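You operate a simulated robot arm through the tools that you are given. There is no shell and no other tool.

Carry out the task below with a simulated robot arm. There is one attempt and no reset: what you move stays moved.

## Task
Set the controls near the top of the tool shelf. At the end: the adjuster lever is set to free; the adjuster knob is turned to gap wide; the mast direction switch is set to out; the mast torque dial is turned to 80; whatever was shut is shut again. Leave all else as you found it, and nothing knocked over. The adjuster lever goes to its stop.

It is judged by the outcome, as a careful person would: the job done as asked, and still so three seconds after it is handed in. It fails if anything else is knocked over, pushed out of place, dropped, spilled or broken.

## Robot
A 7-joint arm with a two-finger parallel gripper, fixed in place. Base frame: the origin is on the floor under the middle of its stand, x ahead of it, y to its left, z up; the work surface is at about z = 864. Readings come in mm, rad, newtons and seconds.
It reaches about 1372 mm from its shoulder. Its first joint turns from -2.601 to 2.601 rad. Payload 3.43 kg.
The tool frame sits at the grasp point between the pads (the TCP): z along the fingers, y along the line on which they close. The tips reach 30 mm beyond it. Largest opening 94 mm; finger width 28, thickness 10; the body of the gripper, 50 by 96 mm, starts 55 mm behind the TCP.
Orientation is told as [roll, pitch, yaw] about the base's x, y, z axes, in that order, counted from this pose: with the fingers straight down and closing along the base's y, the tool's x points along the base's -x, its y along +y and its z along -z.

## Interface
- The arm moves only by the tool servo_tool. Its argument "targets" is a list of rows, each an object of numbers (a shift or turn left out is 0, a gripper value left out holds the last): "x", "y", "z": the shift along the tool's x, y, z in units of 400 mm (1.0 is 400 mm); "ax", "ay", "az": the turn, a rotation vector about the tool's x, y, z in units of 45 degrees (1.0 is 45 degrees); "hand": the closure, from 0 (fully open) to 1 (shut). In form: [{"x": .., "y": .., "z": .., "ax": .., "ay": .., "az": .., "hand": ..}, ...]. A call has 1 to 20 rows; each row is the pose to reach, as a shift and turn from the pose commanded when the call began, along the tool's axes at that moment. A call with a number of a shift or a turn outside -1 to 1 is refused whole. A row lasts 0.2 s, in which the tool goes at most 50 mm and 0.15 rad; a call with a longer step from one row to the next is refused whole, and so is a gripper value outside its range. Where a pose cannot be reached the arm comes as near as it can. A force on the tool above 40 N (or 10 N above the force at the start of the call, whichever is more), or a blocked arm, ends the call early, and 0.2 s more pass. Each finger travels about 45 mm/s and halts on what it meets, pressing with about 39 N; the grip force reading is that of the motor and also rises with nothing between the fingers. The clock runs only during rows and for 0.2 s after the last one: add rows that repeat a pose to give the fingers time. The reply holds the time, the measured pose of the TCP, the force on the tool along the base axes, the opening and the grip force, in the units named above and with some noise, with the torque about the TCP (base axes, N m) and any sound that the robot's microphone picked up.
- Cameras (640 x 400 px; columns grow to the right, rows downward): "scene" is fixed at [222.1, -501.1, 1707.7]; the picture's right is [-0.98, 0.20, 0.00], its down [0.16, 0.80, -0.58] and it looks along [-0.12, -0.57, -0.81] (base axes); focal length 376 px, centre (320, 200). "wrist" rides on the gripper at [76, 14, -102] in the tool frame; the picture's right is [-0.18, 0.98, 0.00], its down [-0.75, -0.14, -0.64] and it looks along [-0.63, -0.12, 0.77] (tool axes); focal length 243 px, centre (320, 200). There is no depth. A picture from a camera that has moved, and an enlarged one, comes with that camera's place and axes in the base frame and with its lens. The place of the scene camera against the robot may be out by one fixed shift of up to 25 mm in any direction.
- get_image(camera): a new picture of that camera. No time passes.
- zoom(camera, box): a new picture of the part [left, top, right, bottom] of that camera's present view, enlarged. No time passes.
- hand_in(): hands the job in; it is judged then, once.

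Nothing tells you positions but the pictures and the camera data. Unless the task says otherwise, let go and move clear before handing in.

The tools are called after ">>>" by a JSON object that holds its "op" and its "data". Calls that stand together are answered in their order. servo_tool: Moves the arm, as the interface text tells. Its arguments: {"type":"object","properties":{"targets":{"type":"array"}},"required":["targets"]} The other tools are called the same way: get_image (camera) takes a picture; zoom (camera, box) takes an enlarged picture of a part of a camera's view; hand_in () hands the job in.

At the start:

```text
time_s: 0.0
tcp_pos: [-142.6, -977.2, 1224.6]
tcp_rot: [0.002, -0.001, -0.001]
ft_force: [-0.4, 0.4, -0.8]
wrist_torque: [0.0, -0.01, 0.0]
gripper_width: 94.0
grasp_force: 0.1
```

scene: 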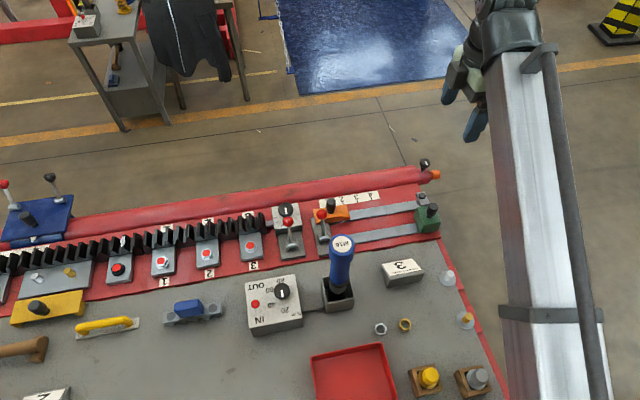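
wrist: 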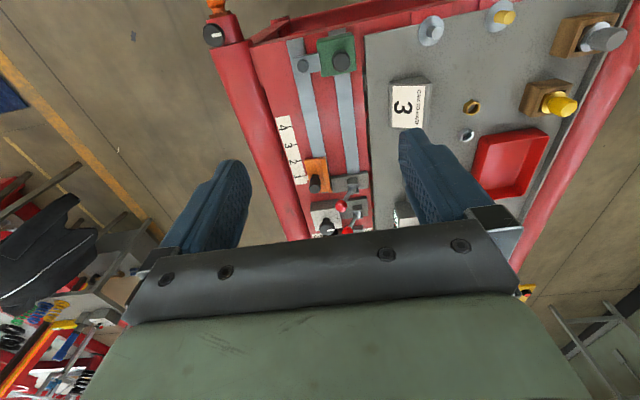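

I see a red tool shelf with a grey top, carrying many controls. I'll enlarge parts of the scene to identify the adjuster and the mast controls.

>>> {"op": "zoom", "data": {"camera": "scene", "box": [230, 180, 450, 340]}}

>>> {"op": "zoom", "data": {"camera": "scene", "box": [0, 160, 240, 400]}}

>>> {"op": "zoom", "data": {"camera": "scene", "box": [240, 190, 340, 270]}}

>>> {"op": "zoom", "data": {"camera": "scene", "box": [235, 260, 360, 340]}}

>>> {"op": "zoom", "data": {"camera": "wrist", "box": [260, 20, 460, 240]}}

```text
2.50 times, centred on (340, 260) of scene
camera zoom: at [222.1, -501.1, 1707.7], right [-0.98, 0.2, 0.0], down [0.16, 0.8, -0.58], along [-0.12, -0.57, -0.81], focal length 940 px, centre (270, 50)
```

zoom: 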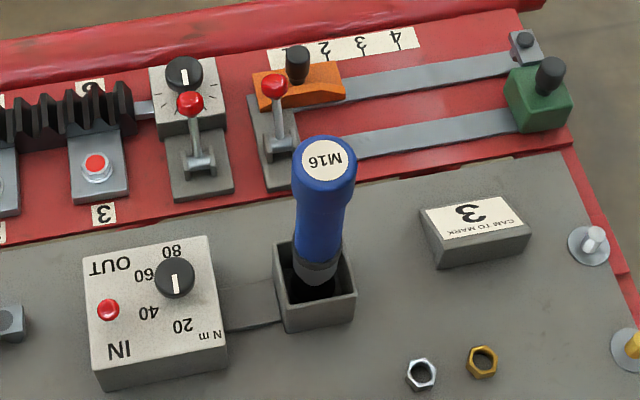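

```text
1.67 times, centred on (120, 280) of scene
camera zoom: at [222.1, -501.1, 1707.7], right [-0.98, 0.2, 0.0], down [0.16, 0.8, -0.58], along [-0.12, -0.57, -0.81], focal length 627 px, centre (653, 67)
```

zoom: 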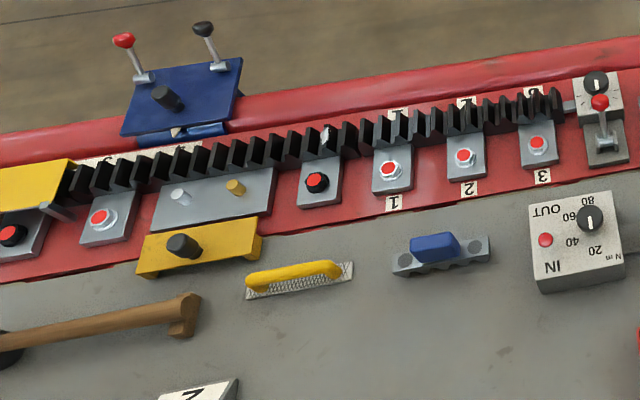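

```text
5.00 times, centred on (290, 230) of scene
camera zoom: at [222.1, -501.1, 1707.7], right [-0.98, 0.2, 0.0], down [0.16, 0.8, -0.58], along [-0.12, -0.57, -0.81], focal length 1880 px, centre (470, 50)
```

zoom: 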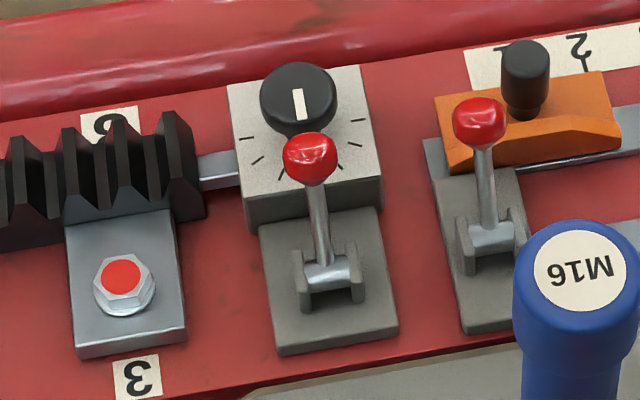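

```text
5.00 times, centred on (298, 300) of scene
camera zoom: at [222.1, -501.1, 1707.7], right [-0.98, 0.2, 0.0], down [0.16, 0.8, -0.58], along [-0.12, -0.57, -0.81], focal length 1880 px, centre (432, -300)
```

zoom: 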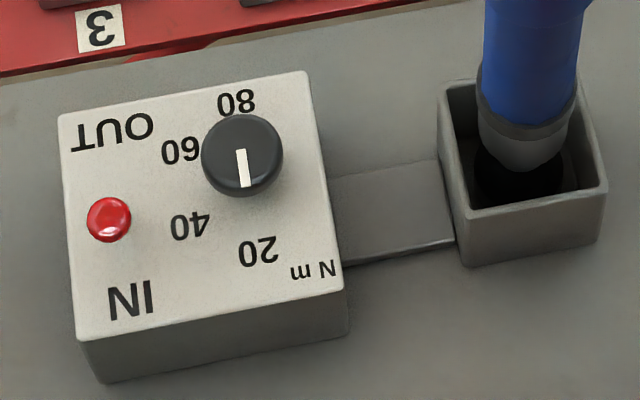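

```text
1.82 times, centred on (360, 130) of wrist
camera zoom: at [-218.8, -964.9, 1328.4], right [0.18, 0.98, 0.0], down [0.75, -0.14, 0.64], along [0.63, -0.12, -0.77], focal length 441 px, centre (247, 327)
```

zoom: 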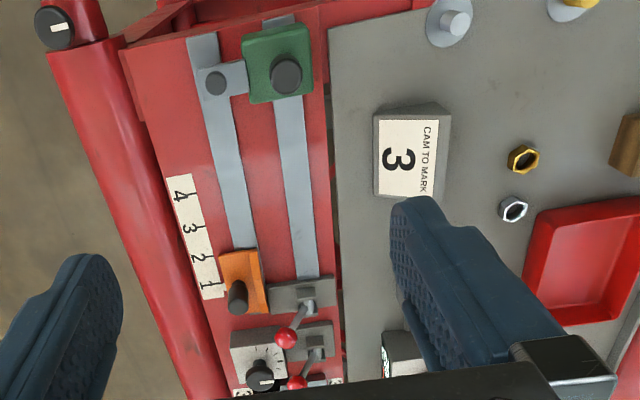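

The scene shows a box with a ticked knob and a red-ball lever, a second red-ball lever by the orange slide, and an IN/OUT box with a Nm dial beside the blue M16 driver. I'll zoom further before moving.

>>> {"op": "zoom", "data": {"camera": "scene", "box": [0, 160, 90, 220]}}

>>> {"op": "zoom", "data": {"camera": "scene", "box": [0, 215, 130, 325]}}

>>> {"op": "zoom", "data": {"camera": "scene", "box": [260, 195, 310, 235]}}

>>> {"op": "zoom", "data": {"camera": "scene", "box": [300, 180, 350, 250]}}

>>> {"op": "zoom", "data": {"camera": "wrist", "box": [290, 150, 410, 250]}}

>>> {"op": "zoom", "data": {"camera": "scene", "box": [380, 150, 500, 400]}}

```text
6.67 times, centred on (45, 190) of scene
camera zoom: at [222.1, -501.1, 1707.7], right [-0.98, 0.2, 0.0], down [0.16, 0.8, -0.58], along [-0.12, -0.57, -0.81], focal length 2507 px, centre (2153, 267)
```

zoom: 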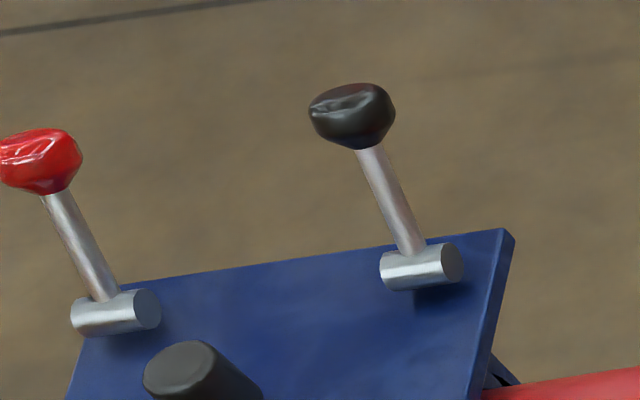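

```text
3.64 times, centred on (65, 270) of scene
camera zoom: at [222.1, -501.1, 1707.7], right [-0.98, 0.2, 0.0], down [0.16, 0.8, -0.58], along [-0.12, -0.57, -0.81], focal length 1367 px, centre (1247, -54)
```

zoom: 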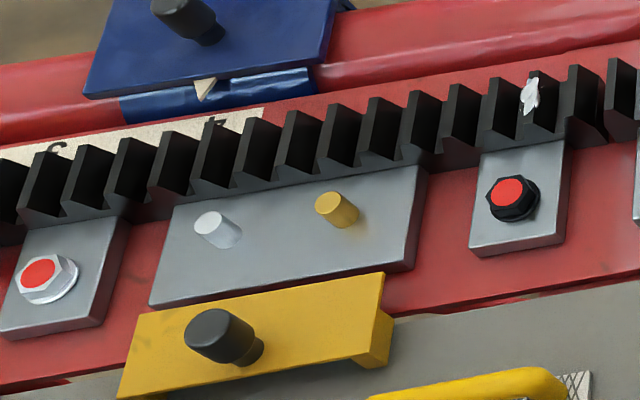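

```text
10.00 times, centred on (285, 215) of scene
camera zoom: at [222.1, -501.1, 1707.7], right [-0.98, 0.2, 0.0], down [0.16, 0.8, -0.58], along [-0.12, -0.57, -0.81], focal length 3760 px, centre (670, 50)
```

zoom: 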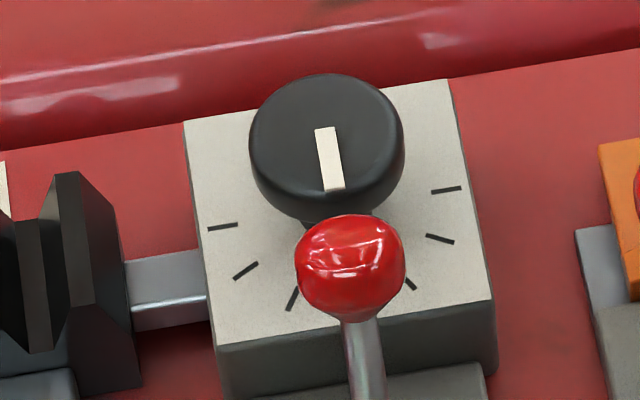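

```text
5.71 times, centred on (325, 215) of scene
camera zoom: at [222.1, -501.1, 1707.7], right [-0.98, 0.2, 0.0], down [0.16, 0.8, -0.58], along [-0.12, -0.57, -0.81], focal length 2149 px, centre (291, 114)
```

zoom: 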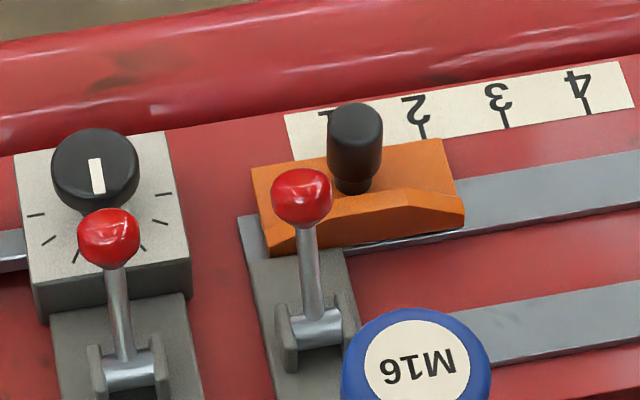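

```text
4.00 times, centred on (350, 200) of wrist
camera zoom: at [-218.8, -964.9, 1328.4], right [0.18, 0.98, 0.0], down [0.75, -0.14, 0.64], along [0.63, -0.12, -0.77], focal length 970 px, centre (200, 200)
```

zoom: 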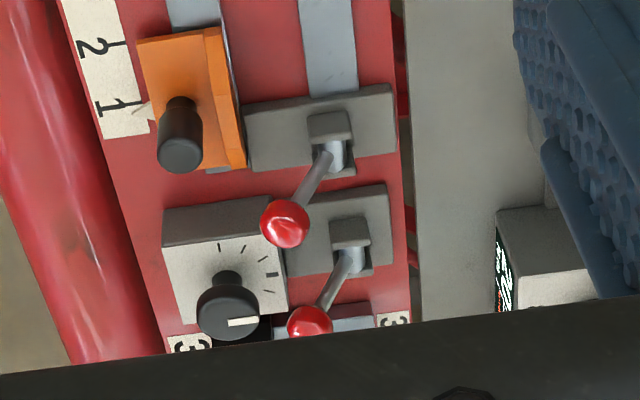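

```text
1.60 times, centred on (440, 275) of scene
camera zoom: at [222.1, -501.1, 1707.7], right [-0.98, 0.2, 0.0], down [0.16, 0.8, -0.58], along [-0.12, -0.57, -0.81], focal length 602 px, centre (128, 80)
```

zoom: 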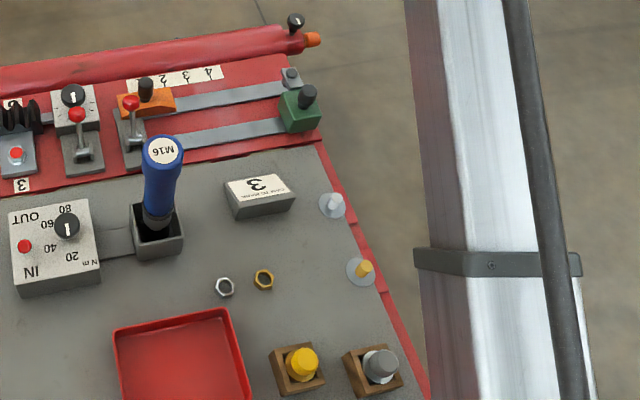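

The Nm box with IN/OUT looks like the mast control, and one of the red-ball levers with the ticked knob the adjuster. I'll move the wrist camera above that area to read the labels, staying well above everything.

>>> {"op": "servo_tool", "data": {"targets": [{"x": -0.1, "y": -0.02, "z": 0}, {"x": -0.2, "y": -0.05, "z": 0}, {"x": -0.3, "y": -0.08, "z": 0}, {"x": -0.4, "y": -0.1, "z": 0.02}, {"x": -0.4, "y": -0.1, "z": 0.02}]}}

>>> {"op": "get_image", "data": {"camera": "wrist"}}

>>> {"op": "get_image", "data": {"camera": "scene"}}

```text
time_s: 1.2
tcp_pos: [16.2, -1021.5, 1217.1]
tcp_rot: [0.002, -0.001, -0.002]
ft_force: [-0.3, 0.0, 0.3]
wrist_torque: [0.01, 0.02, 0.0]
gripper_width: 94.1
grasp_force: 0.0
```

```text
taken
camera wrist: at [-59.7, -1008.3, 1320.6], right [0.19, 0.98, 0.0], down [0.75, -0.14, 0.64], along [0.63, -0.12, -0.77], focal length 243 px, centre (320, 200)
```

wrist: 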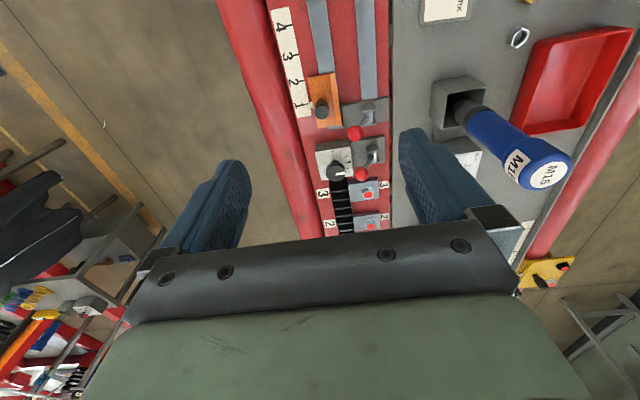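

```text
taken
```

scene: 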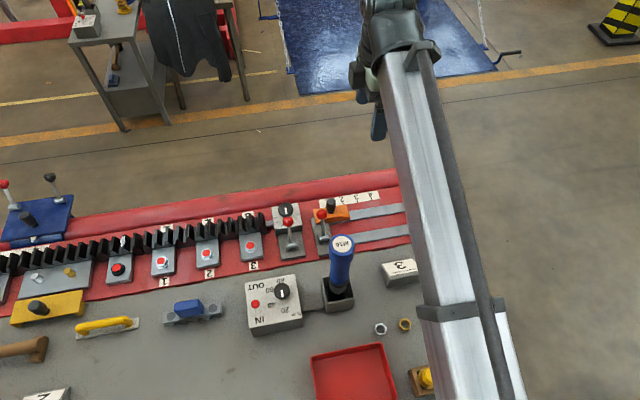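

>>> {"op": "zoom", "data": {"camera": "wrist", "box": [290, 60, 410, 240]}}

>>> {"op": "zoom", "data": {"camera": "wrist", "box": [310, 120, 400, 200]}}

>>> {"op": "zoom", "data": {"camera": "wrist", "box": [0, 150, 160, 400]}}

>>> {"op": "zoom", "data": {"camera": "wrist", "box": [500, 200, 640, 330]}}

```text
2.22 times, centred on (350, 150) of wrist
camera zoom: at [-59.7, -1008.3, 1320.6], right [0.19, 0.98, 0.0], down [0.75, -0.14, 0.64], along [0.63, -0.12, -0.77], focal length 539 px, centre (253, 311)
```

zoom: 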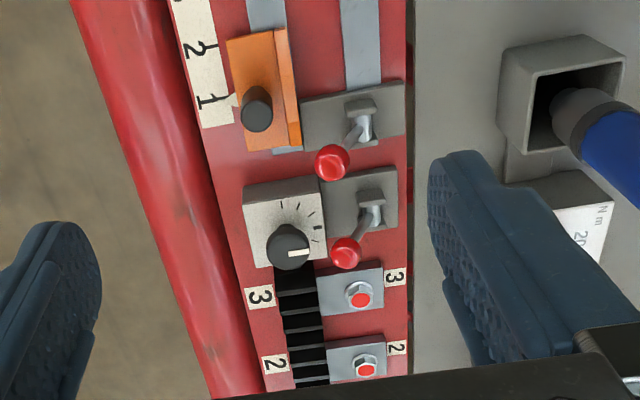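

```text
5.00 times, centred on (355, 160) of wrist
camera zoom: at [-59.7, -1008.3, 1320.6], right [0.19, 0.98, 0.0], down [0.75, -0.14, 0.64], along [0.63, -0.12, -0.77], focal length 1213 px, centre (145, 400)
```

zoom: 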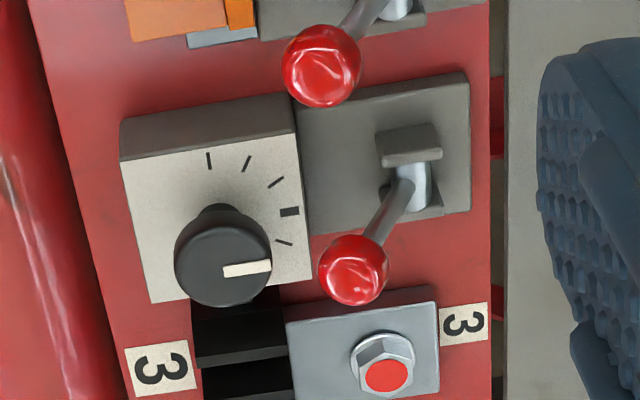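

```text
1.60 times, centred on (80, 275) of wrist
camera zoom: at [-59.7, -1008.3, 1320.6], right [0.19, 0.98, 0.0], down [0.75, -0.14, 0.64], along [0.63, -0.12, -0.77], focal length 388 px, centre (704, 80)
```

zoom: 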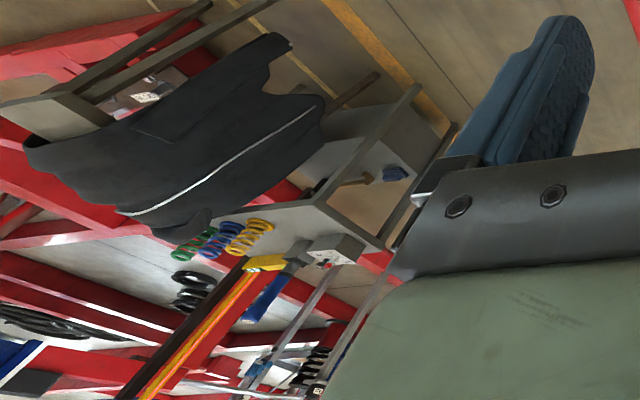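

```text
3.08 times, centred on (570, 265) of wrist
camera zoom: at [-59.7, -1008.3, 1320.6], right [0.19, 0.98, 0.0], down [0.75, -0.14, 0.64], along [0.63, -0.12, -0.77], focal length 746 px, centre (-449, 0)
```

zoom: 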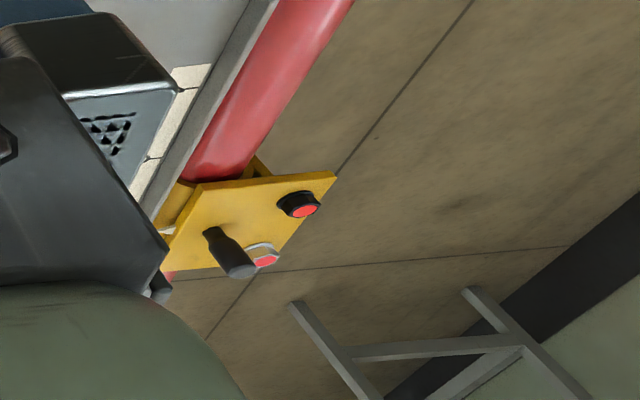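

A separate grey stand with a jacket stands behind, and it carries a small box with a red ball. It may be the "tool shelf", so I'll zoom there.

>>> {"op": "zoom", "data": {"camera": "scene", "box": [40, 0, 260, 140]}}

>>> {"op": "zoom", "data": {"camera": "scene", "box": [60, 0, 150, 56]}}

>>> {"op": "zoom", "data": {"camera": "scene", "box": [340, 0, 540, 120]}}

```text
2.86 times, centred on (150, 70) of scene
camera zoom: at [222.1, -501.1, 1707.7], right [-0.98, 0.2, 0.0], down [0.16, 0.8, -0.58], along [-0.12, -0.57, -0.81], focal length 1074 px, centre (806, 571)
```

zoom: 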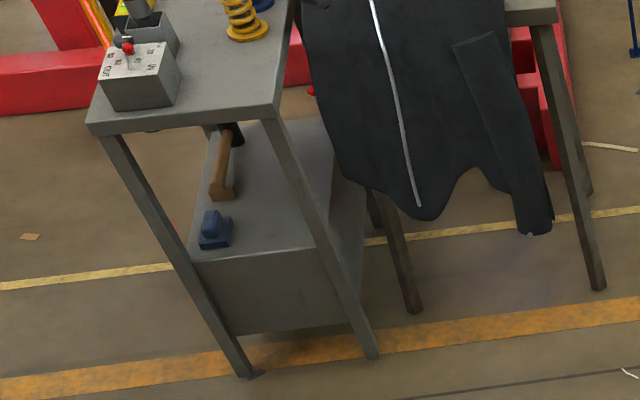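

```text
7.11 times, centred on (105, 28) of scene
camera zoom: at [222.1, -501.1, 1707.7], right [-0.98, 0.2, 0.0], down [0.16, 0.8, -0.58], along [-0.12, -0.57, -0.81], focal length 2674 px, centre (1849, 1423)
```

zoom: 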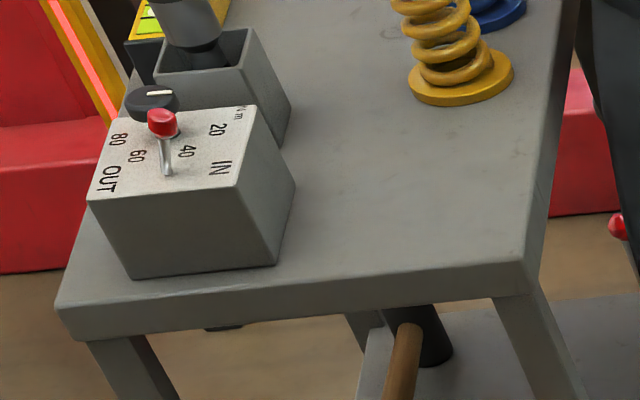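

```text
3.20 times, centred on (440, 60) of scene
camera zoom: at [222.1, -501.1, 1707.7], right [-0.98, 0.2, 0.0], down [0.16, 0.8, -0.58], along [-0.12, -0.57, -0.81], focal length 1203 px, centre (-64, 648)
```

zoom: 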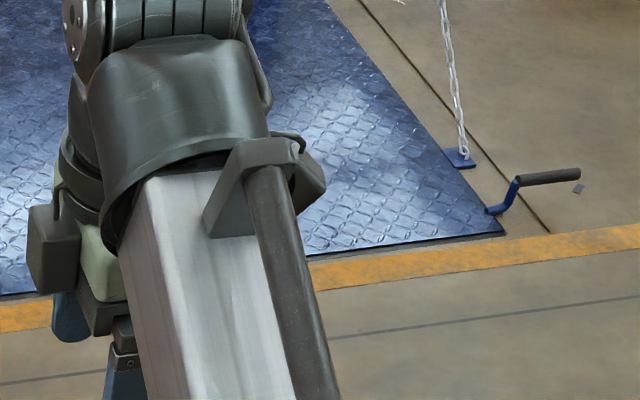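

The duplicate box on the far stand is out of reach, so the controls are the ones here: knob top at about (195, -1027, 930), lever 1 ball at about (211, -979, 930), lever 2 ball at about (119, -983, 944). I'll move the wrist camera closer to read labels.

>>> {"op": "servo_tool", "data": {"targets": [{"x": -0.05, "y": 0.0, "z": 0.1}, {"x": -0.1, "y": 0.01, "z": 0.2}, {"x": -0.15, "y": 0.02, "z": 0.3}, {"x": -0.17, "y": 0.03, "z": 0.4}, {"x": -0.17, "y": 0.03, "z": 0.42}, {"x": -0.17, "y": 0.03, "z": 0.42}]}}

>>> {"op": "get_image", "data": {"camera": "wrist"}}

>>> {"op": "zoom", "data": {"camera": "wrist", "box": [240, 100, 440, 240]}}

```text
time_s: 2.6
tcp_pos: [85.9, -1006.5, 1050.2]
tcp_rot: [0.0, -0.001, 0.001]
ft_force: [-0.7, 0.9, -0.2]
wrist_torque: [-0.01, 0.02, 0.02]
gripper_width: 93.9
grasp_force: 0.0
```

```text
taken
camera wrist: at [10.1, -994.0, 1153.1], right [0.18, 0.98, 0.0], down [0.75, -0.14, 0.64], along [0.63, -0.12, -0.77], focal length 243 px, centre (320, 200)
```

wrist: 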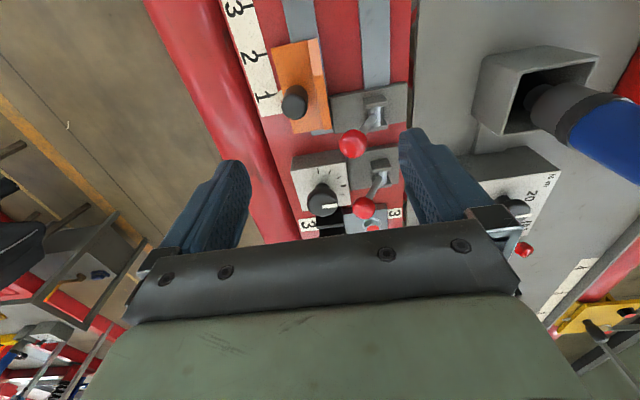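

```text
2.86 times, centred on (340, 170) of wrist
camera zoom: at [10.1, -994.0, 1153.1], right [0.18, 0.98, 0.0], down [0.75, -0.14, 0.64], along [0.63, -0.12, -0.77], focal length 693 px, centre (263, 286)
```

zoom: 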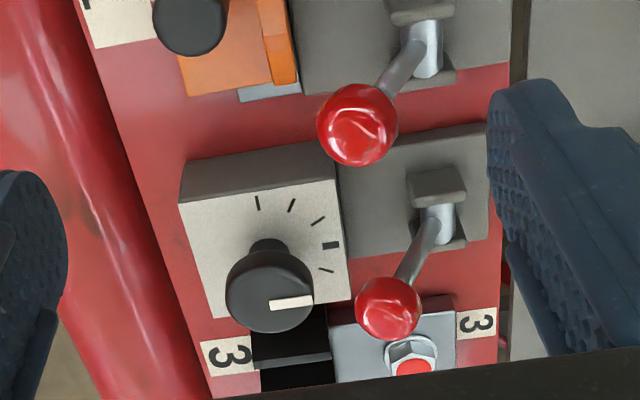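

I see the knob and both levers, but obliquely. I'll tilt the tool so the wrist camera looks straight down on the adjuster box.

>>> {"op": "servo_tool", "data": {"targets": [{"x": -0.05, "y": -0.01, "z": -0.03, "ay": 0.17}, {"x": -0.1, "y": -0.02, "z": -0.05, "ay": 0.35}, {"x": -0.15, "y": -0.03, "z": -0.05, "ay": 0.52}, {"x": -0.22, "y": -0.04, "z": -0.05, "ay": 0.7}, {"x": -0.3, "y": -0.04, "z": -0.05, "ay": 0.87}, {"x": -0.3, "y": -0.04, "z": -0.05, "ay": 0.87}]}}

>>> {"op": "get_image", "data": {"camera": "wrist"}}

>>> {"op": "zoom", "data": {"camera": "wrist", "box": [230, 100, 430, 240]}}

```text
time_s: 4.0
tcp_pos: [207.1, -1021.0, 1071.3]
tcp_rot: [0.0, 0.682, -0.002]
ft_force: [-0.5, -0.1, 0.4]
wrist_torque: [0.01, -0.02, 0.0]
gripper_width: 93.7
grasp_force: 0.2
```

```text
taken
camera wrist: at [212.0, -1008.8, 1199.4], right [0.14, 0.98, -0.12], down [0.99, -0.14, 0.02], along [0.0, -0.12, -0.99], focal length 243 px, centre (320, 200)
```

wrist: 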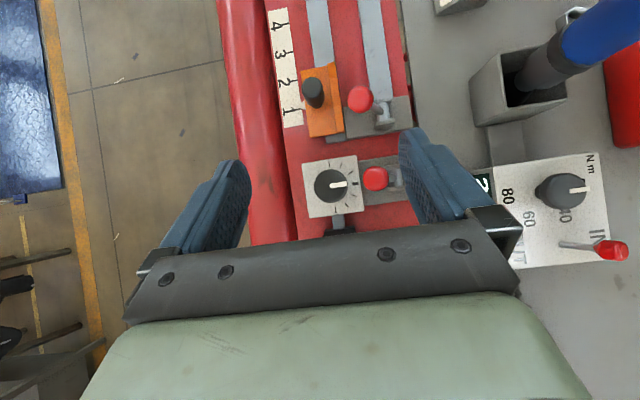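

```text
2.86 times, centred on (330, 170) of wrist
camera zoom: at [212.0, -1008.8, 1199.4], right [0.14, 0.98, -0.12], down [0.99, -0.14, 0.02], along [0.0, -0.12, -0.99], focal length 693 px, centre (291, 286)
```

zoom: 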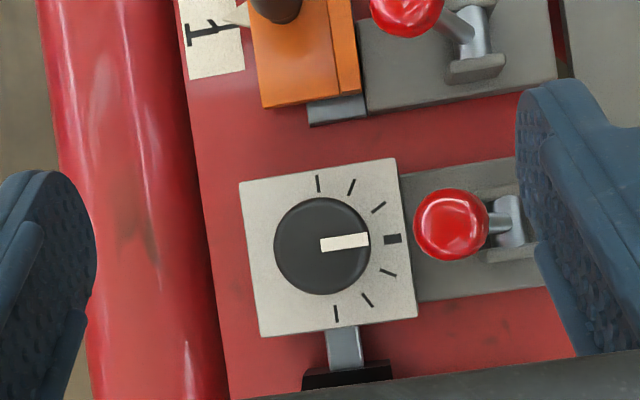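

The knob has seven unlabelled ticks with a thick one in the middle, and the mast switch is a toggle with a red tip. No words are near the adjuster yet, so I'll check the other cards and knobs.

>>> {"op": "zoom", "data": {"camera": "scene", "box": [0, 330, 120, 400]}}

>>> {"op": "zoom", "data": {"camera": "scene", "box": [330, 150, 460, 250]}}

>>> {"op": "zoom", "data": {"camera": "wrist", "box": [440, 100, 640, 290]}}

>>> {"op": "zoom", "data": {"camera": "scene", "box": [140, 240, 320, 350]}}

```text
5.33 times, centred on (60, 365) of scene
camera zoom: at [222.1, -501.1, 1707.7], right [-0.98, 0.2, 0.0], down [0.16, 0.8, -0.58], along [-0.12, -0.57, -0.81], focal length 2006 px, centre (1707, -680)
```

zoom: 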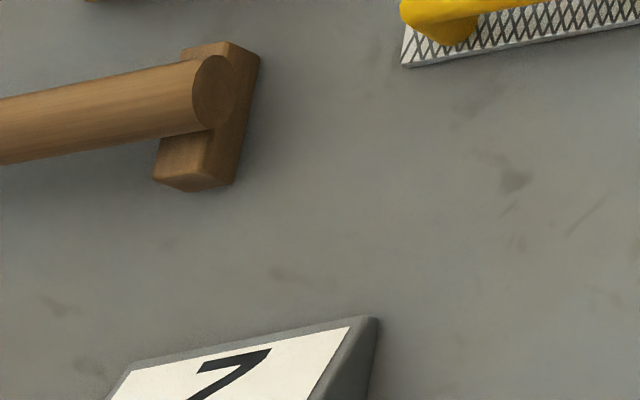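

```text
4.00 times, centred on (395, 200) of scene
camera zoom: at [222.1, -501.1, 1707.7], right [-0.98, 0.2, 0.0], down [0.16, 0.8, -0.58], along [-0.12, -0.57, -0.81], focal length 1504 px, centre (20, 200)
```

zoom: 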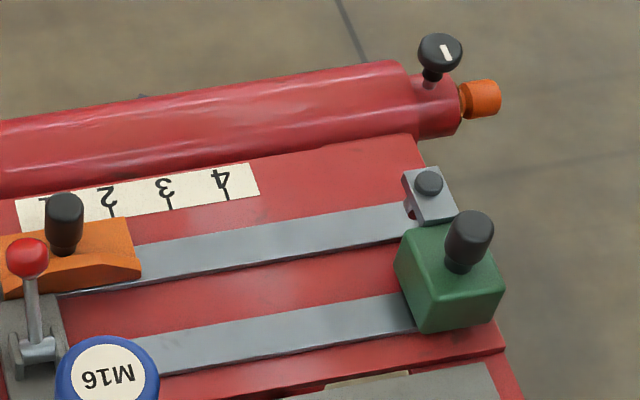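

```text
2.11 times, centred on (540, 195) of wrist
camera zoom: at [212.0, -1008.8, 1199.4], right [0.14, 0.98, -0.12], down [0.99, -0.14, 0.02], along [0.0, -0.12, -0.99], focal length 511 px, centre (-143, 210)
```

zoom: 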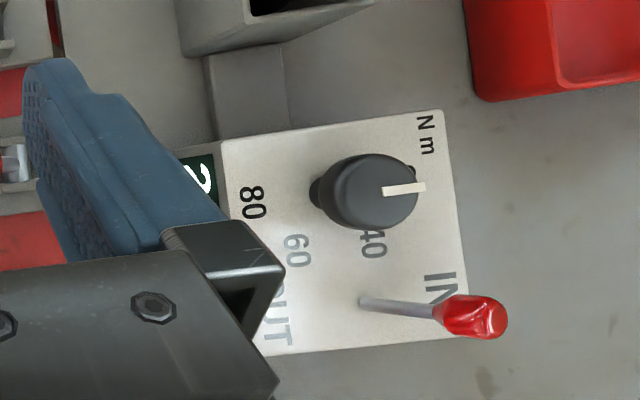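

```text
3.56 times, centred on (230, 295) of scene
camera zoom: at [222.1, -501.1, 1707.7], right [-0.98, 0.2, 0.0], down [0.16, 0.8, -0.58], along [-0.12, -0.57, -0.81], focal length 1337 px, centre (640, -138)
```

zoom: 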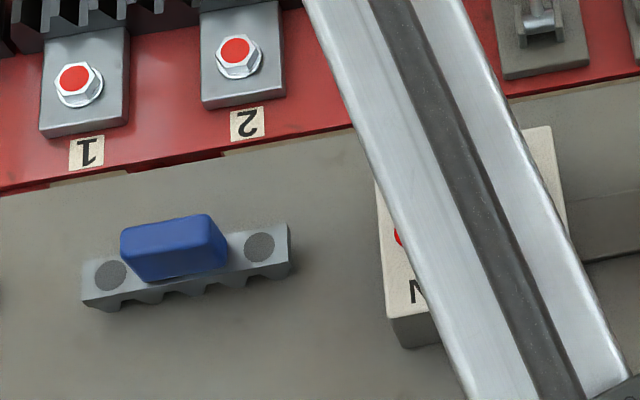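

The mast switch now sits at IN and the dial points between 40 and 20. I'll survey the rest of the shelf toward +x with the camera looking down, looking for labels of an adjuster.

>>> {"op": "servo_tool", "data": {"targets": [{"x": -0.06, "y": 0.0, "z": -0.05}, {"x": -0.12, "y": 0.02, "z": -0.1}, {"x": -0.2, "y": 0.03, "z": -0.15}, {"x": -0.28, "y": 0.04, "z": -0.2}, {"x": -0.36, "y": 0.05, "z": -0.25}, {"x": -0.44, "y": 0.06, "z": -0.3}, {"x": -0.52, "y": 0.07, "z": -0.36}, {"x": -0.52, "y": 0.07, "z": -0.36}]}}

>>> {"op": "get_image", "data": {"camera": "wrist"}}

>>> {"op": "get_image", "data": {"camera": "scene"}}

```text
time_s: 5.8
tcp_pos: [460.0, -992.8, 1047.3]
tcp_rot: [-0.007, 0.68, -0.002]
ft_force: [0.2, -0.4, 0.0]
wrist_torque: [0.0, -0.02, 0.05]
gripper_width: 94.2
grasp_force: 0.0
```

```text
taken
camera wrist: at [463.6, -980.3, 1175.4], right [0.14, 0.98, -0.12], down [0.99, -0.14, 0.02], along [0.01, -0.12, -0.99], focal length 243 px, centre (320, 200)
```

wrist: 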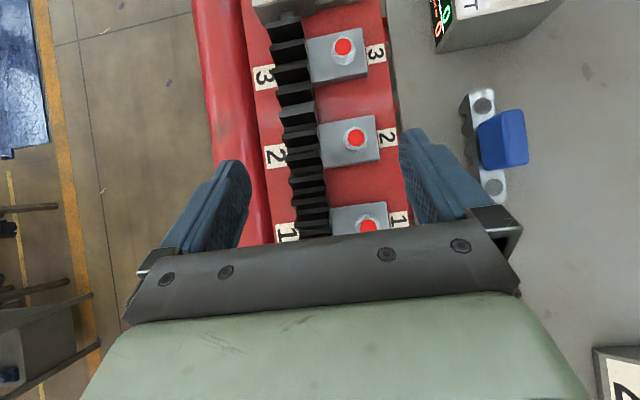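

```text
taken
```

scene: 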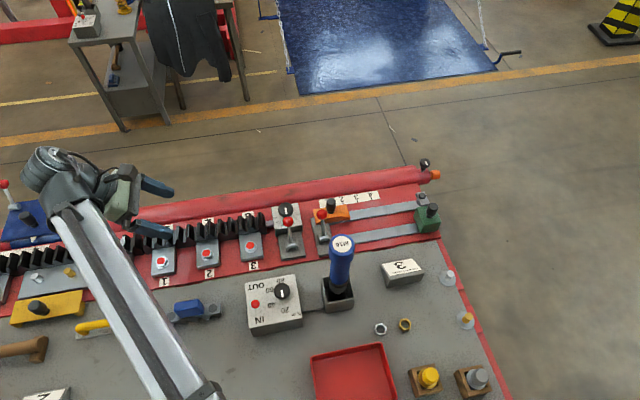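

>>> {"op": "zoom", "data": {"camera": "wrist", "box": [400, 0, 520, 60]}}

>>> {"op": "zoom", "data": {"camera": "wrist", "box": [240, 0, 420, 110]}}

>>> {"op": "zoom", "data": {"camera": "wrist", "box": [0, 180, 130, 400]}}

```text
5.33 times, centred on (460, 30) of wrist
camera zoom: at [463.6, -980.3, 1175.4], right [0.14, 0.98, -0.12], down [0.99, -0.14, 0.02], along [0.01, -0.12, -0.99], focal length 1294 px, centre (-427, 1107)
```

zoom: 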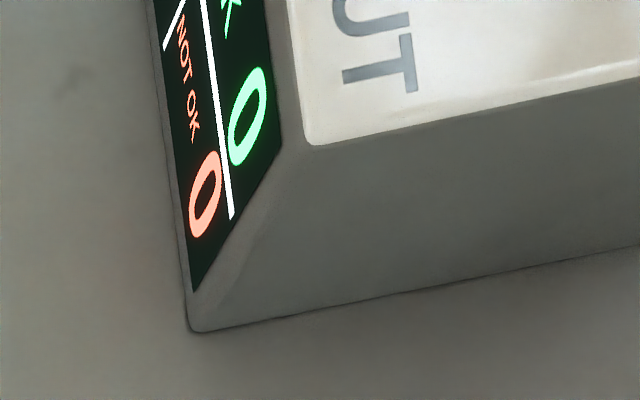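

```text
3.56 times, centred on (330, 55) of wrist
camera zoom: at [463.6, -980.3, 1175.4], right [0.14, 0.98, -0.12], down [0.99, -0.14, 0.02], along [0.01, -0.12, -0.99], focal length 863 px, centre (284, 716)
```

zoom: 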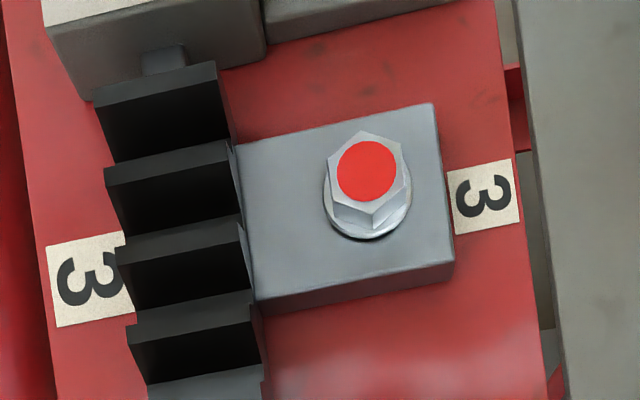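

```text
1.82 times, centred on (65, 290) of wrist
camera zoom: at [463.6, -980.3, 1175.4], right [0.14, 0.98, -0.12], down [0.99, -0.14, 0.02], along [0.01, -0.12, -0.99], focal length 441 px, centre (784, 36)
```

zoom: 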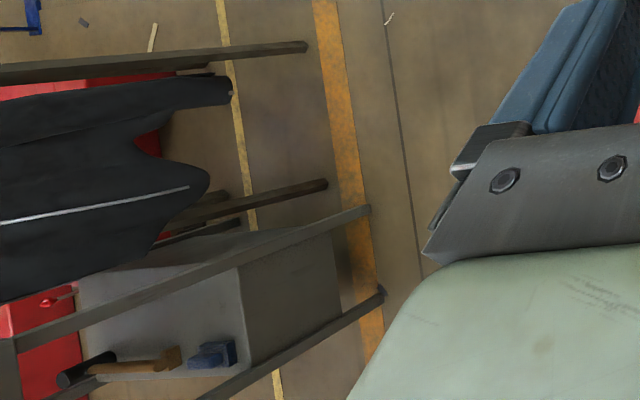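

The Nm box shows an OK/NOT OK counter, so it belongs to the torque station. I'll move higher and further along to see the left end of the shelf.

>>> {"op": "servo_tool", "data": {"targets": [{"x": -0.006, "y": 0.015, "z": -0.1}, {"x": -0.012, "y": 0.03, "z": -0.2}, {"x": -0.02, "y": 0.045, "z": -0.3}, {"x": -0.028, "y": 0.06, "z": -0.4}, {"x": -0.036, "y": 0.075, "z": -0.51}, {"x": -0.036, "y": 0.075, "z": -0.51}]}}

>>> {"op": "get_image", "data": {"camera": "wrist"}}

>>> {"op": "get_image", "data": {"camera": "scene"}}

```text
time_s: 7.2
tcp_pos: [559.3, -967.0, 1146.7]
tcp_rot: [-0.124, 0.643, 0.0]
ft_force: [-0.1, 0.3, 0.4]
wrist_torque: [0.0, 0.01, 0.0]
gripper_width: 94.1
grasp_force: 0.1
out of reach, approached as far as the arm can: row 1, 2, 3, 4, 5, 6
```

```text
taken
camera wrist: at [557.4, -941.3, 1273.2], right [0.07, 0.98, -0.21], down [1.0, -0.06, 0.07], along [0.06, -0.21, -0.98], focal length 243 px, centre (320, 200)
```

wrist: 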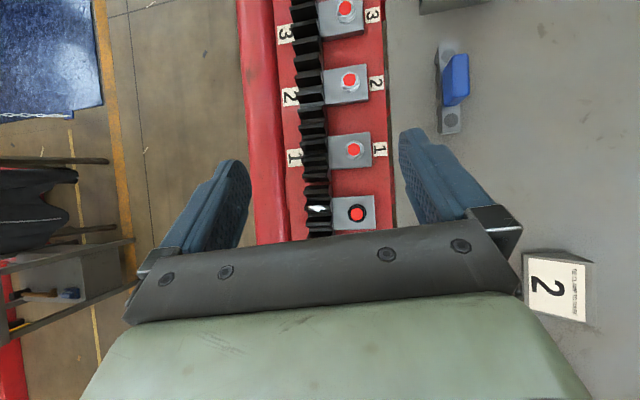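

```text
taken
```

scene: 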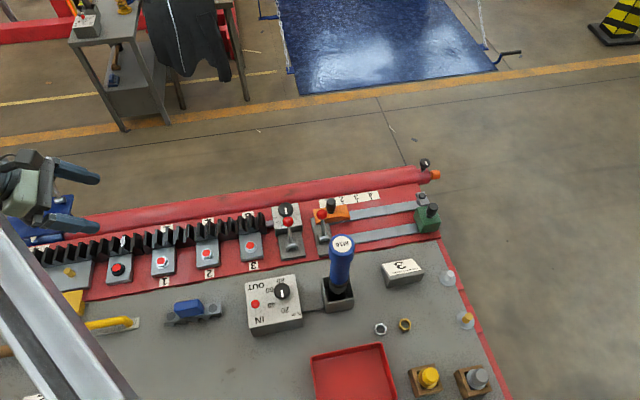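

The arm hits its reach limit here, so the relevant controls must be the nearer ones. I'll read the "2" card and the nearby parts.

>>> {"op": "zoom", "data": {"camera": "wrist", "box": [510, 240, 610, 340]}}

>>> {"op": "zoom", "data": {"camera": "wrist", "box": [250, 0, 410, 240]}}

>>> {"op": "zoom", "data": {"camera": "scene", "box": [370, 250, 440, 290]}}

```text
4.00 times, centred on (560, 290) of wrist
camera zoom: at [557.4, -941.3, 1273.2], right [0.07, 0.98, -0.21], down [1.0, -0.06, 0.07], along [0.06, -0.21, -0.98], focal length 970 px, centre (-640, -160)
```

zoom: 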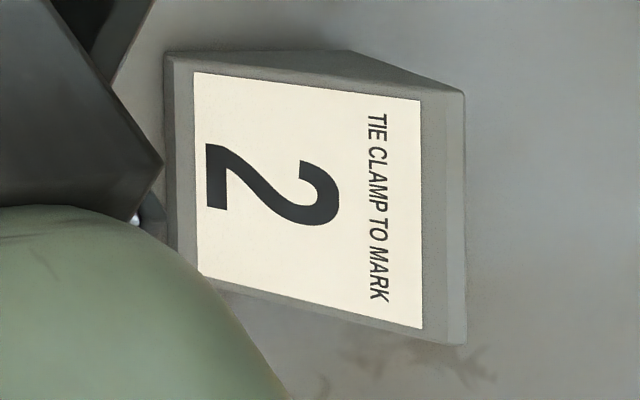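

```text
1.67 times, centred on (330, 120) of wrist
camera zoom: at [557.4, -941.3, 1273.2], right [0.07, 0.98, -0.21], down [1.0, -0.06, 0.07], along [0.06, -0.21, -0.98], focal length 404 px, centre (303, 333)
```

zoom: 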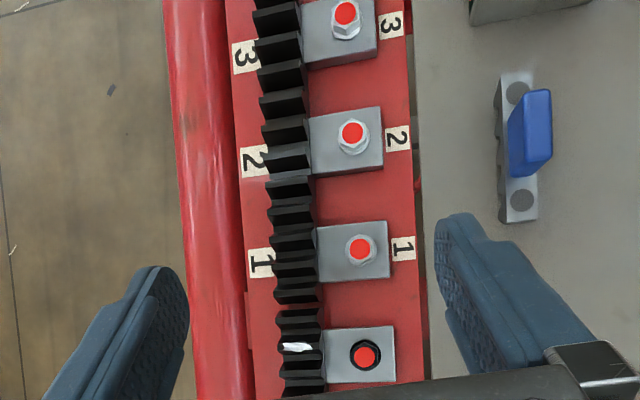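

```text
9.14 times, centred on (405, 270) of scene
camera zoom: at [222.1, -501.1, 1707.7], right [-0.98, 0.2, 0.0], down [0.16, 0.8, -0.58], along [-0.12, -0.57, -0.81], focal length 3438 px, centre (-457, -440)
```

zoom: 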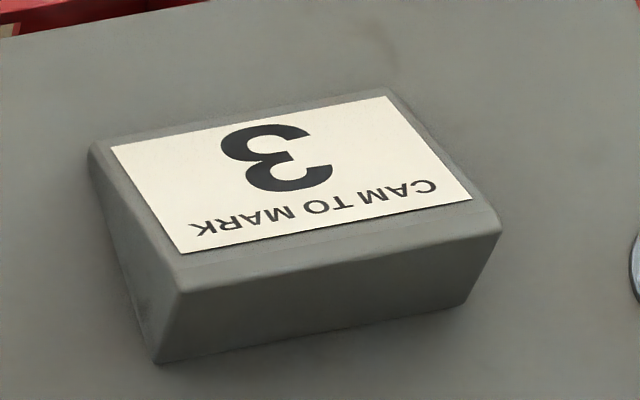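

This is a hoist-mast bench ("TIE CLAMP TO MARK 2", "CAM TO MARK 3"), and the text is oriented for someone standing at the -y side. I'll move to that side to see the faces turned toward -y.

>>> {"op": "servo_tool", "data": {"targets": [{"x": 0.066, "y": -0.03, "z": 0.06}, {"x": 0.132, "y": -0.06, "z": 0.12}, {"x": 0.2, "y": -0.1, "z": 0.19}, {"x": 0.26, "y": -0.14, "z": 0.26}, {"x": 0.33, "y": -0.18, "z": 0.33}, {"x": 0.4, "y": -0.23, "z": 0.4}, {"x": 0.46, "y": -0.29, "z": 0.48}, {"x": 0.52, "y": -0.35, "z": 0.56}, {"x": 0.56, "y": -0.4, "z": 0.64}, {"x": 0.598, "y": -0.42, "z": 0.7}, {"x": 0.598, "y": -0.42, "z": 0.7}]}}

>>> {"op": "get_image", "data": {"camera": "wrist"}}

```text
time_s: 9.6
tcp_pos: [201.7, -1140.6, 1078.0]
tcp_rot: [-0.126, 0.646, 0.001]
ft_force: [0.1, 0.1, 0.1]
wrist_torque: [0.01, 0.02, 0.01]
gripper_width: 94.1
grasp_force: 0.0
out of reach, approached as far as the arm can: row 7, 8, 9, 10, 11
```

```text
taken
camera wrist: at [200.6, -1115.3, 1204.9], right [0.07, 0.98, -0.21], down [1.0, -0.06, 0.07], along [0.06, -0.21, -0.98], focal length 243 px, centre (320, 200)
```

wrist: 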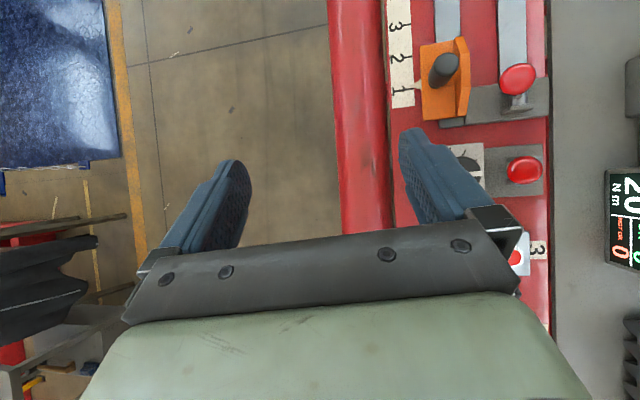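

The display reads 20 Nm with zero counts, so the dial is at 20 now. A finger hides the adjuster box, so I'll close the fingers and look again.

>>> {"op": "servo_tool", "data": {"targets": [{"hand": 1.0}, {"hand": 1.0}, {"hand": 1.0}, {"hand": 1.0}, {"hand": 1.0}, {"hand": 1.0}]}}

>>> {"op": "get_image", "data": {"camera": "wrist"}}

>>> {"op": "zoom", "data": {"camera": "wrist", "box": [360, 40, 580, 250]}}

```text
time_s: 11.0
tcp_pos: [203.0, -1139.9, 1078.5]
tcp_rot: [-0.126, 0.644, 0.002]
ft_force: [-0.6, 0.7, -0.2]
wrist_torque: [0.0, -0.01, 0.02]
gripper_width: 0.0
grasp_force: 25.9
```

```text
taken
camera wrist: at [201.0, -1115.2, 1205.2], right [0.07, 0.98, -0.21], down [1.0, -0.06, 0.07], along [0.06, -0.21, -0.98], focal length 243 px, centre (320, 200)
```

wrist: 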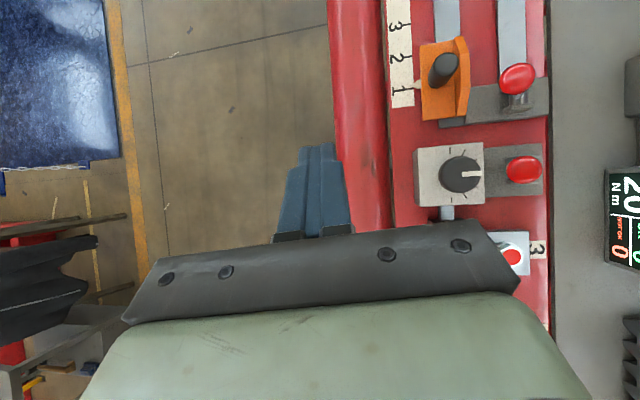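

```text
1.90 times, centred on (470, 145) of wrist
camera zoom: at [201.0, -1115.2, 1205.2], right [0.07, 0.98, -0.21], down [1.0, -0.06, 0.07], along [0.06, -0.21, -0.98], focal length 462 px, centre (34, 305)
```

zoom: 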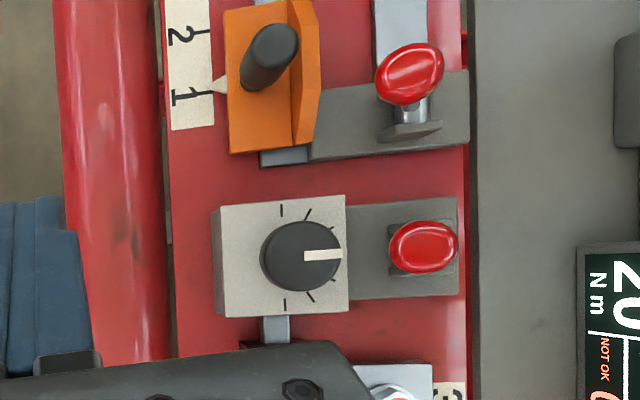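

No lettering is on this side of the adjuster box either. I'll check the knob at the end of the red tube near x ≈ -200, in case that is the adjuster.

>>> {"op": "servo_tool", "data": {"targets": [{"x": 0.07, "y": 0.05, "z": 0.05}, {"x": 0.14, "y": 0.08, "z": 0.1}, {"x": 0.21, "y": 0.1, "z": 0.15}, {"x": 0.28, "y": 0.12, "z": 0.2}, {"x": 0.36, "y": 0.125, "z": 0.27}, {"x": 0.44, "y": 0.125, "z": 0.34}, {"x": 0.52, "y": 0.125, "z": 0.4}, {"x": 0.58, "y": 0.125, "z": 0.46}, {"x": 0.6, "y": 0.125, "z": 0.48}, {"x": 0.6, "y": 0.125, "z": 0.48}]}}

>>> {"op": "get_image", "data": {"camera": "wrist"}}

```text
time_s: 13.2
tcp_pos: [-107.9, -1114.1, 1062.8]
tcp_rot: [-0.124, 0.644, 0.001]
ft_force: [0.0, -0.7, 0.4]
wrist_torque: [0.03, 0.0, 0.02]
gripper_width: 0.0
grasp_force: 33.1
```

```text
taken
camera wrist: at [-108.8, -1089.5, 1189.1], right [0.07, 0.98, -0.21], down [1.0, -0.06, 0.07], along [0.06, -0.21, -0.98], focal length 243 px, centre (320, 200)
```

wrist: 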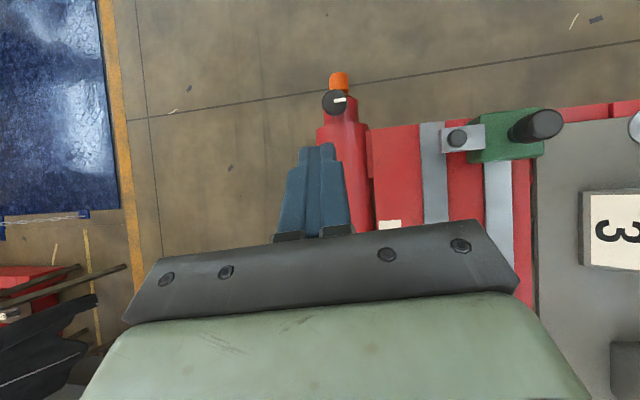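

The tube-end knob has no scale, so the adjuster is the ticked box tied to the rack, with lever 1 beside it. I'll go back over it and inspect the ticks, plates and the rack joint in fine detail.

>>> {"op": "servo_tool", "data": {"targets": [{"x": -0.08, "y": 0.03, "z": -0.06}, {"x": -0.16, "y": 0.06, "z": -0.12}, {"x": -0.24, "y": 0.1, "z": -0.18}, {"x": -0.32, "y": 0.14, "z": -0.24}, {"x": -0.4, "y": 0.18, "z": -0.3}, {"x": -0.46, "y": 0.2, "z": -0.36}, {"x": -0.52, "y": 0.22, "z": -0.42}, {"x": -0.6, "y": 0.22, "z": -0.48}, {"x": -0.65, "y": 0.22, "z": -0.52}, {"x": -0.65, "y": 0.22, "z": -0.52}]}}

>>> {"op": "get_image", "data": {"camera": "wrist"}}

>>> {"op": "zoom", "data": {"camera": "wrist", "box": [320, 110, 460, 230]}}

```text
time_s: 15.4
tcp_pos: [217.5, -1002.5, 1062.3]
tcp_rot: [-0.123, 0.643, 0.002]
ft_force: [-0.2, 0.7, 0.2]
wrist_torque: [-0.02, 0.02, 0.03]
gripper_width: 0.0
grasp_force: 32.9
```

```text
taken
camera wrist: at [216.1, -977.3, 1188.6], right [0.07, 0.98, -0.21], down [1.0, -0.06, 0.07], along [0.06, -0.21, -0.98], focal length 243 px, centre (320, 200)
```

wrist: 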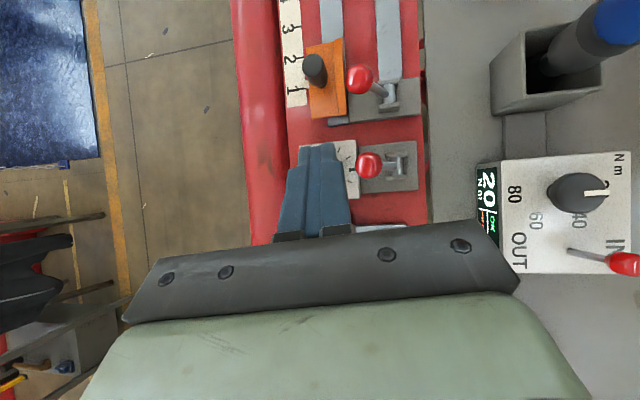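

```text
3.33 times, centred on (390, 170) of wrist
camera zoom: at [216.1, -977.3, 1188.6], right [0.07, 0.98, -0.21], down [1.0, -0.06, 0.07], along [0.06, -0.21, -0.98], focal length 809 px, centre (87, 300)
```

zoom: 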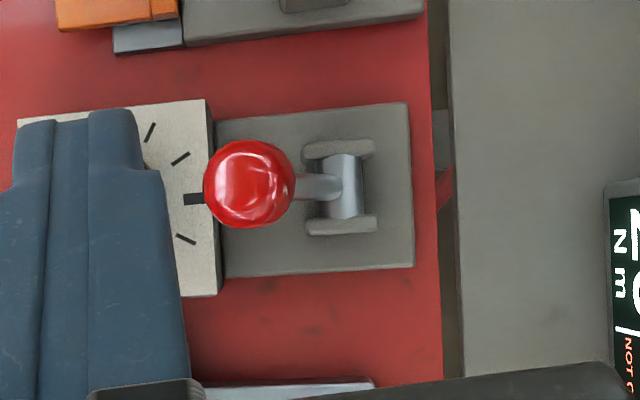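

Lever 1 hinges so that its ball swings along y, now leaning to -y toward the knob box. I'll inspect the rack joint as a possible indicator of the gap, using the fixed camera as the "before" view.

>>> {"op": "zoom", "data": {"camera": "scene", "box": [90, 215, 190, 275]}}

>>> {"op": "zoom", "data": {"camera": "scene", "box": [180, 200, 290, 270]}}

>>> {"op": "zoom", "data": {"camera": "scene", "box": [0, 225, 110, 290]}}

>>> {"op": "get_image", "data": {"camera": "scene"}}

```text
6.40 times, centred on (140, 245) of scene
camera zoom: at [222.1, -501.1, 1707.7], right [-0.98, 0.2, 0.0], down [0.16, 0.8, -0.58], along [-0.12, -0.57, -0.81], focal length 2407 px, centre (1472, -88)
```

zoom: 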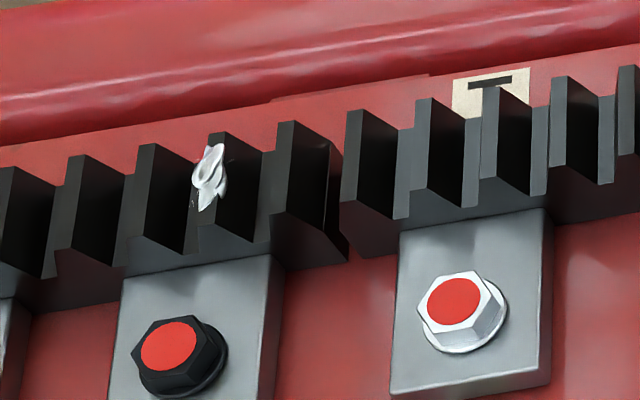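

```text
5.71 times, centred on (235, 235) of scene
camera zoom: at [222.1, -501.1, 1707.7], right [-0.98, 0.2, 0.0], down [0.16, 0.8, -0.58], along [-0.12, -0.57, -0.81], focal length 2149 px, centre (806, 0)
```

zoom: 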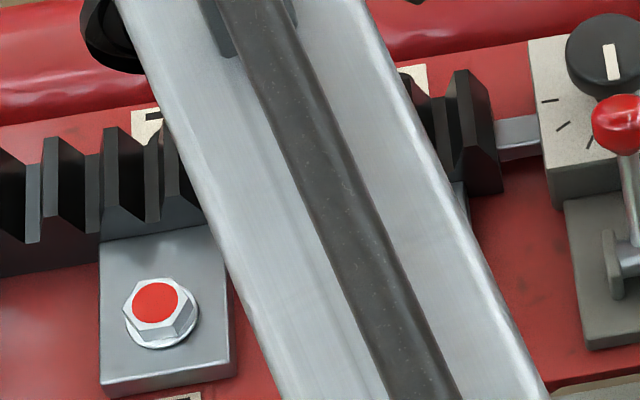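

```text
5.82 times, centred on (55, 258) of scene
camera zoom: at [222.1, -501.1, 1707.7], right [-0.98, 0.2, 0.0], down [0.16, 0.8, -0.58], along [-0.12, -0.57, -0.81], focal length 2188 px, centre (1862, -134)
```

zoom: 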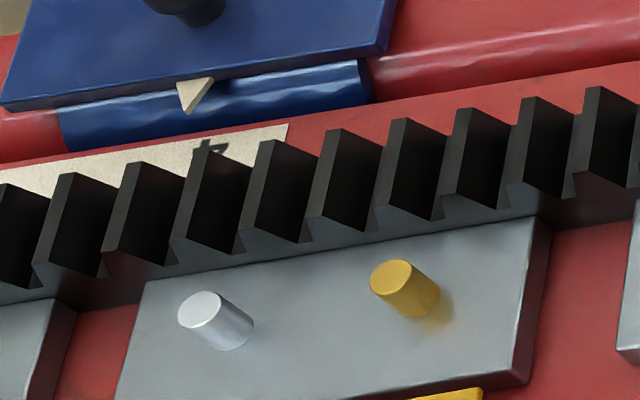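

```text
taken
```

scene: 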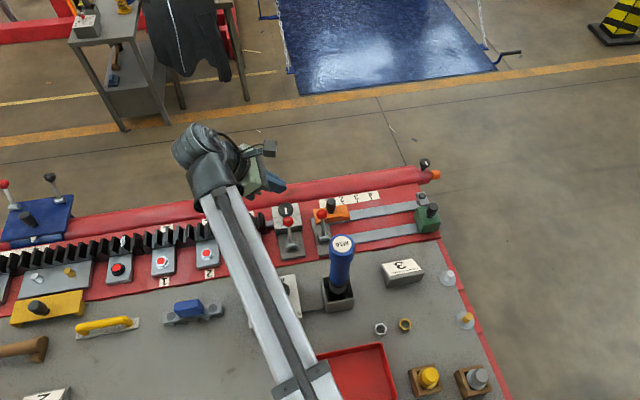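

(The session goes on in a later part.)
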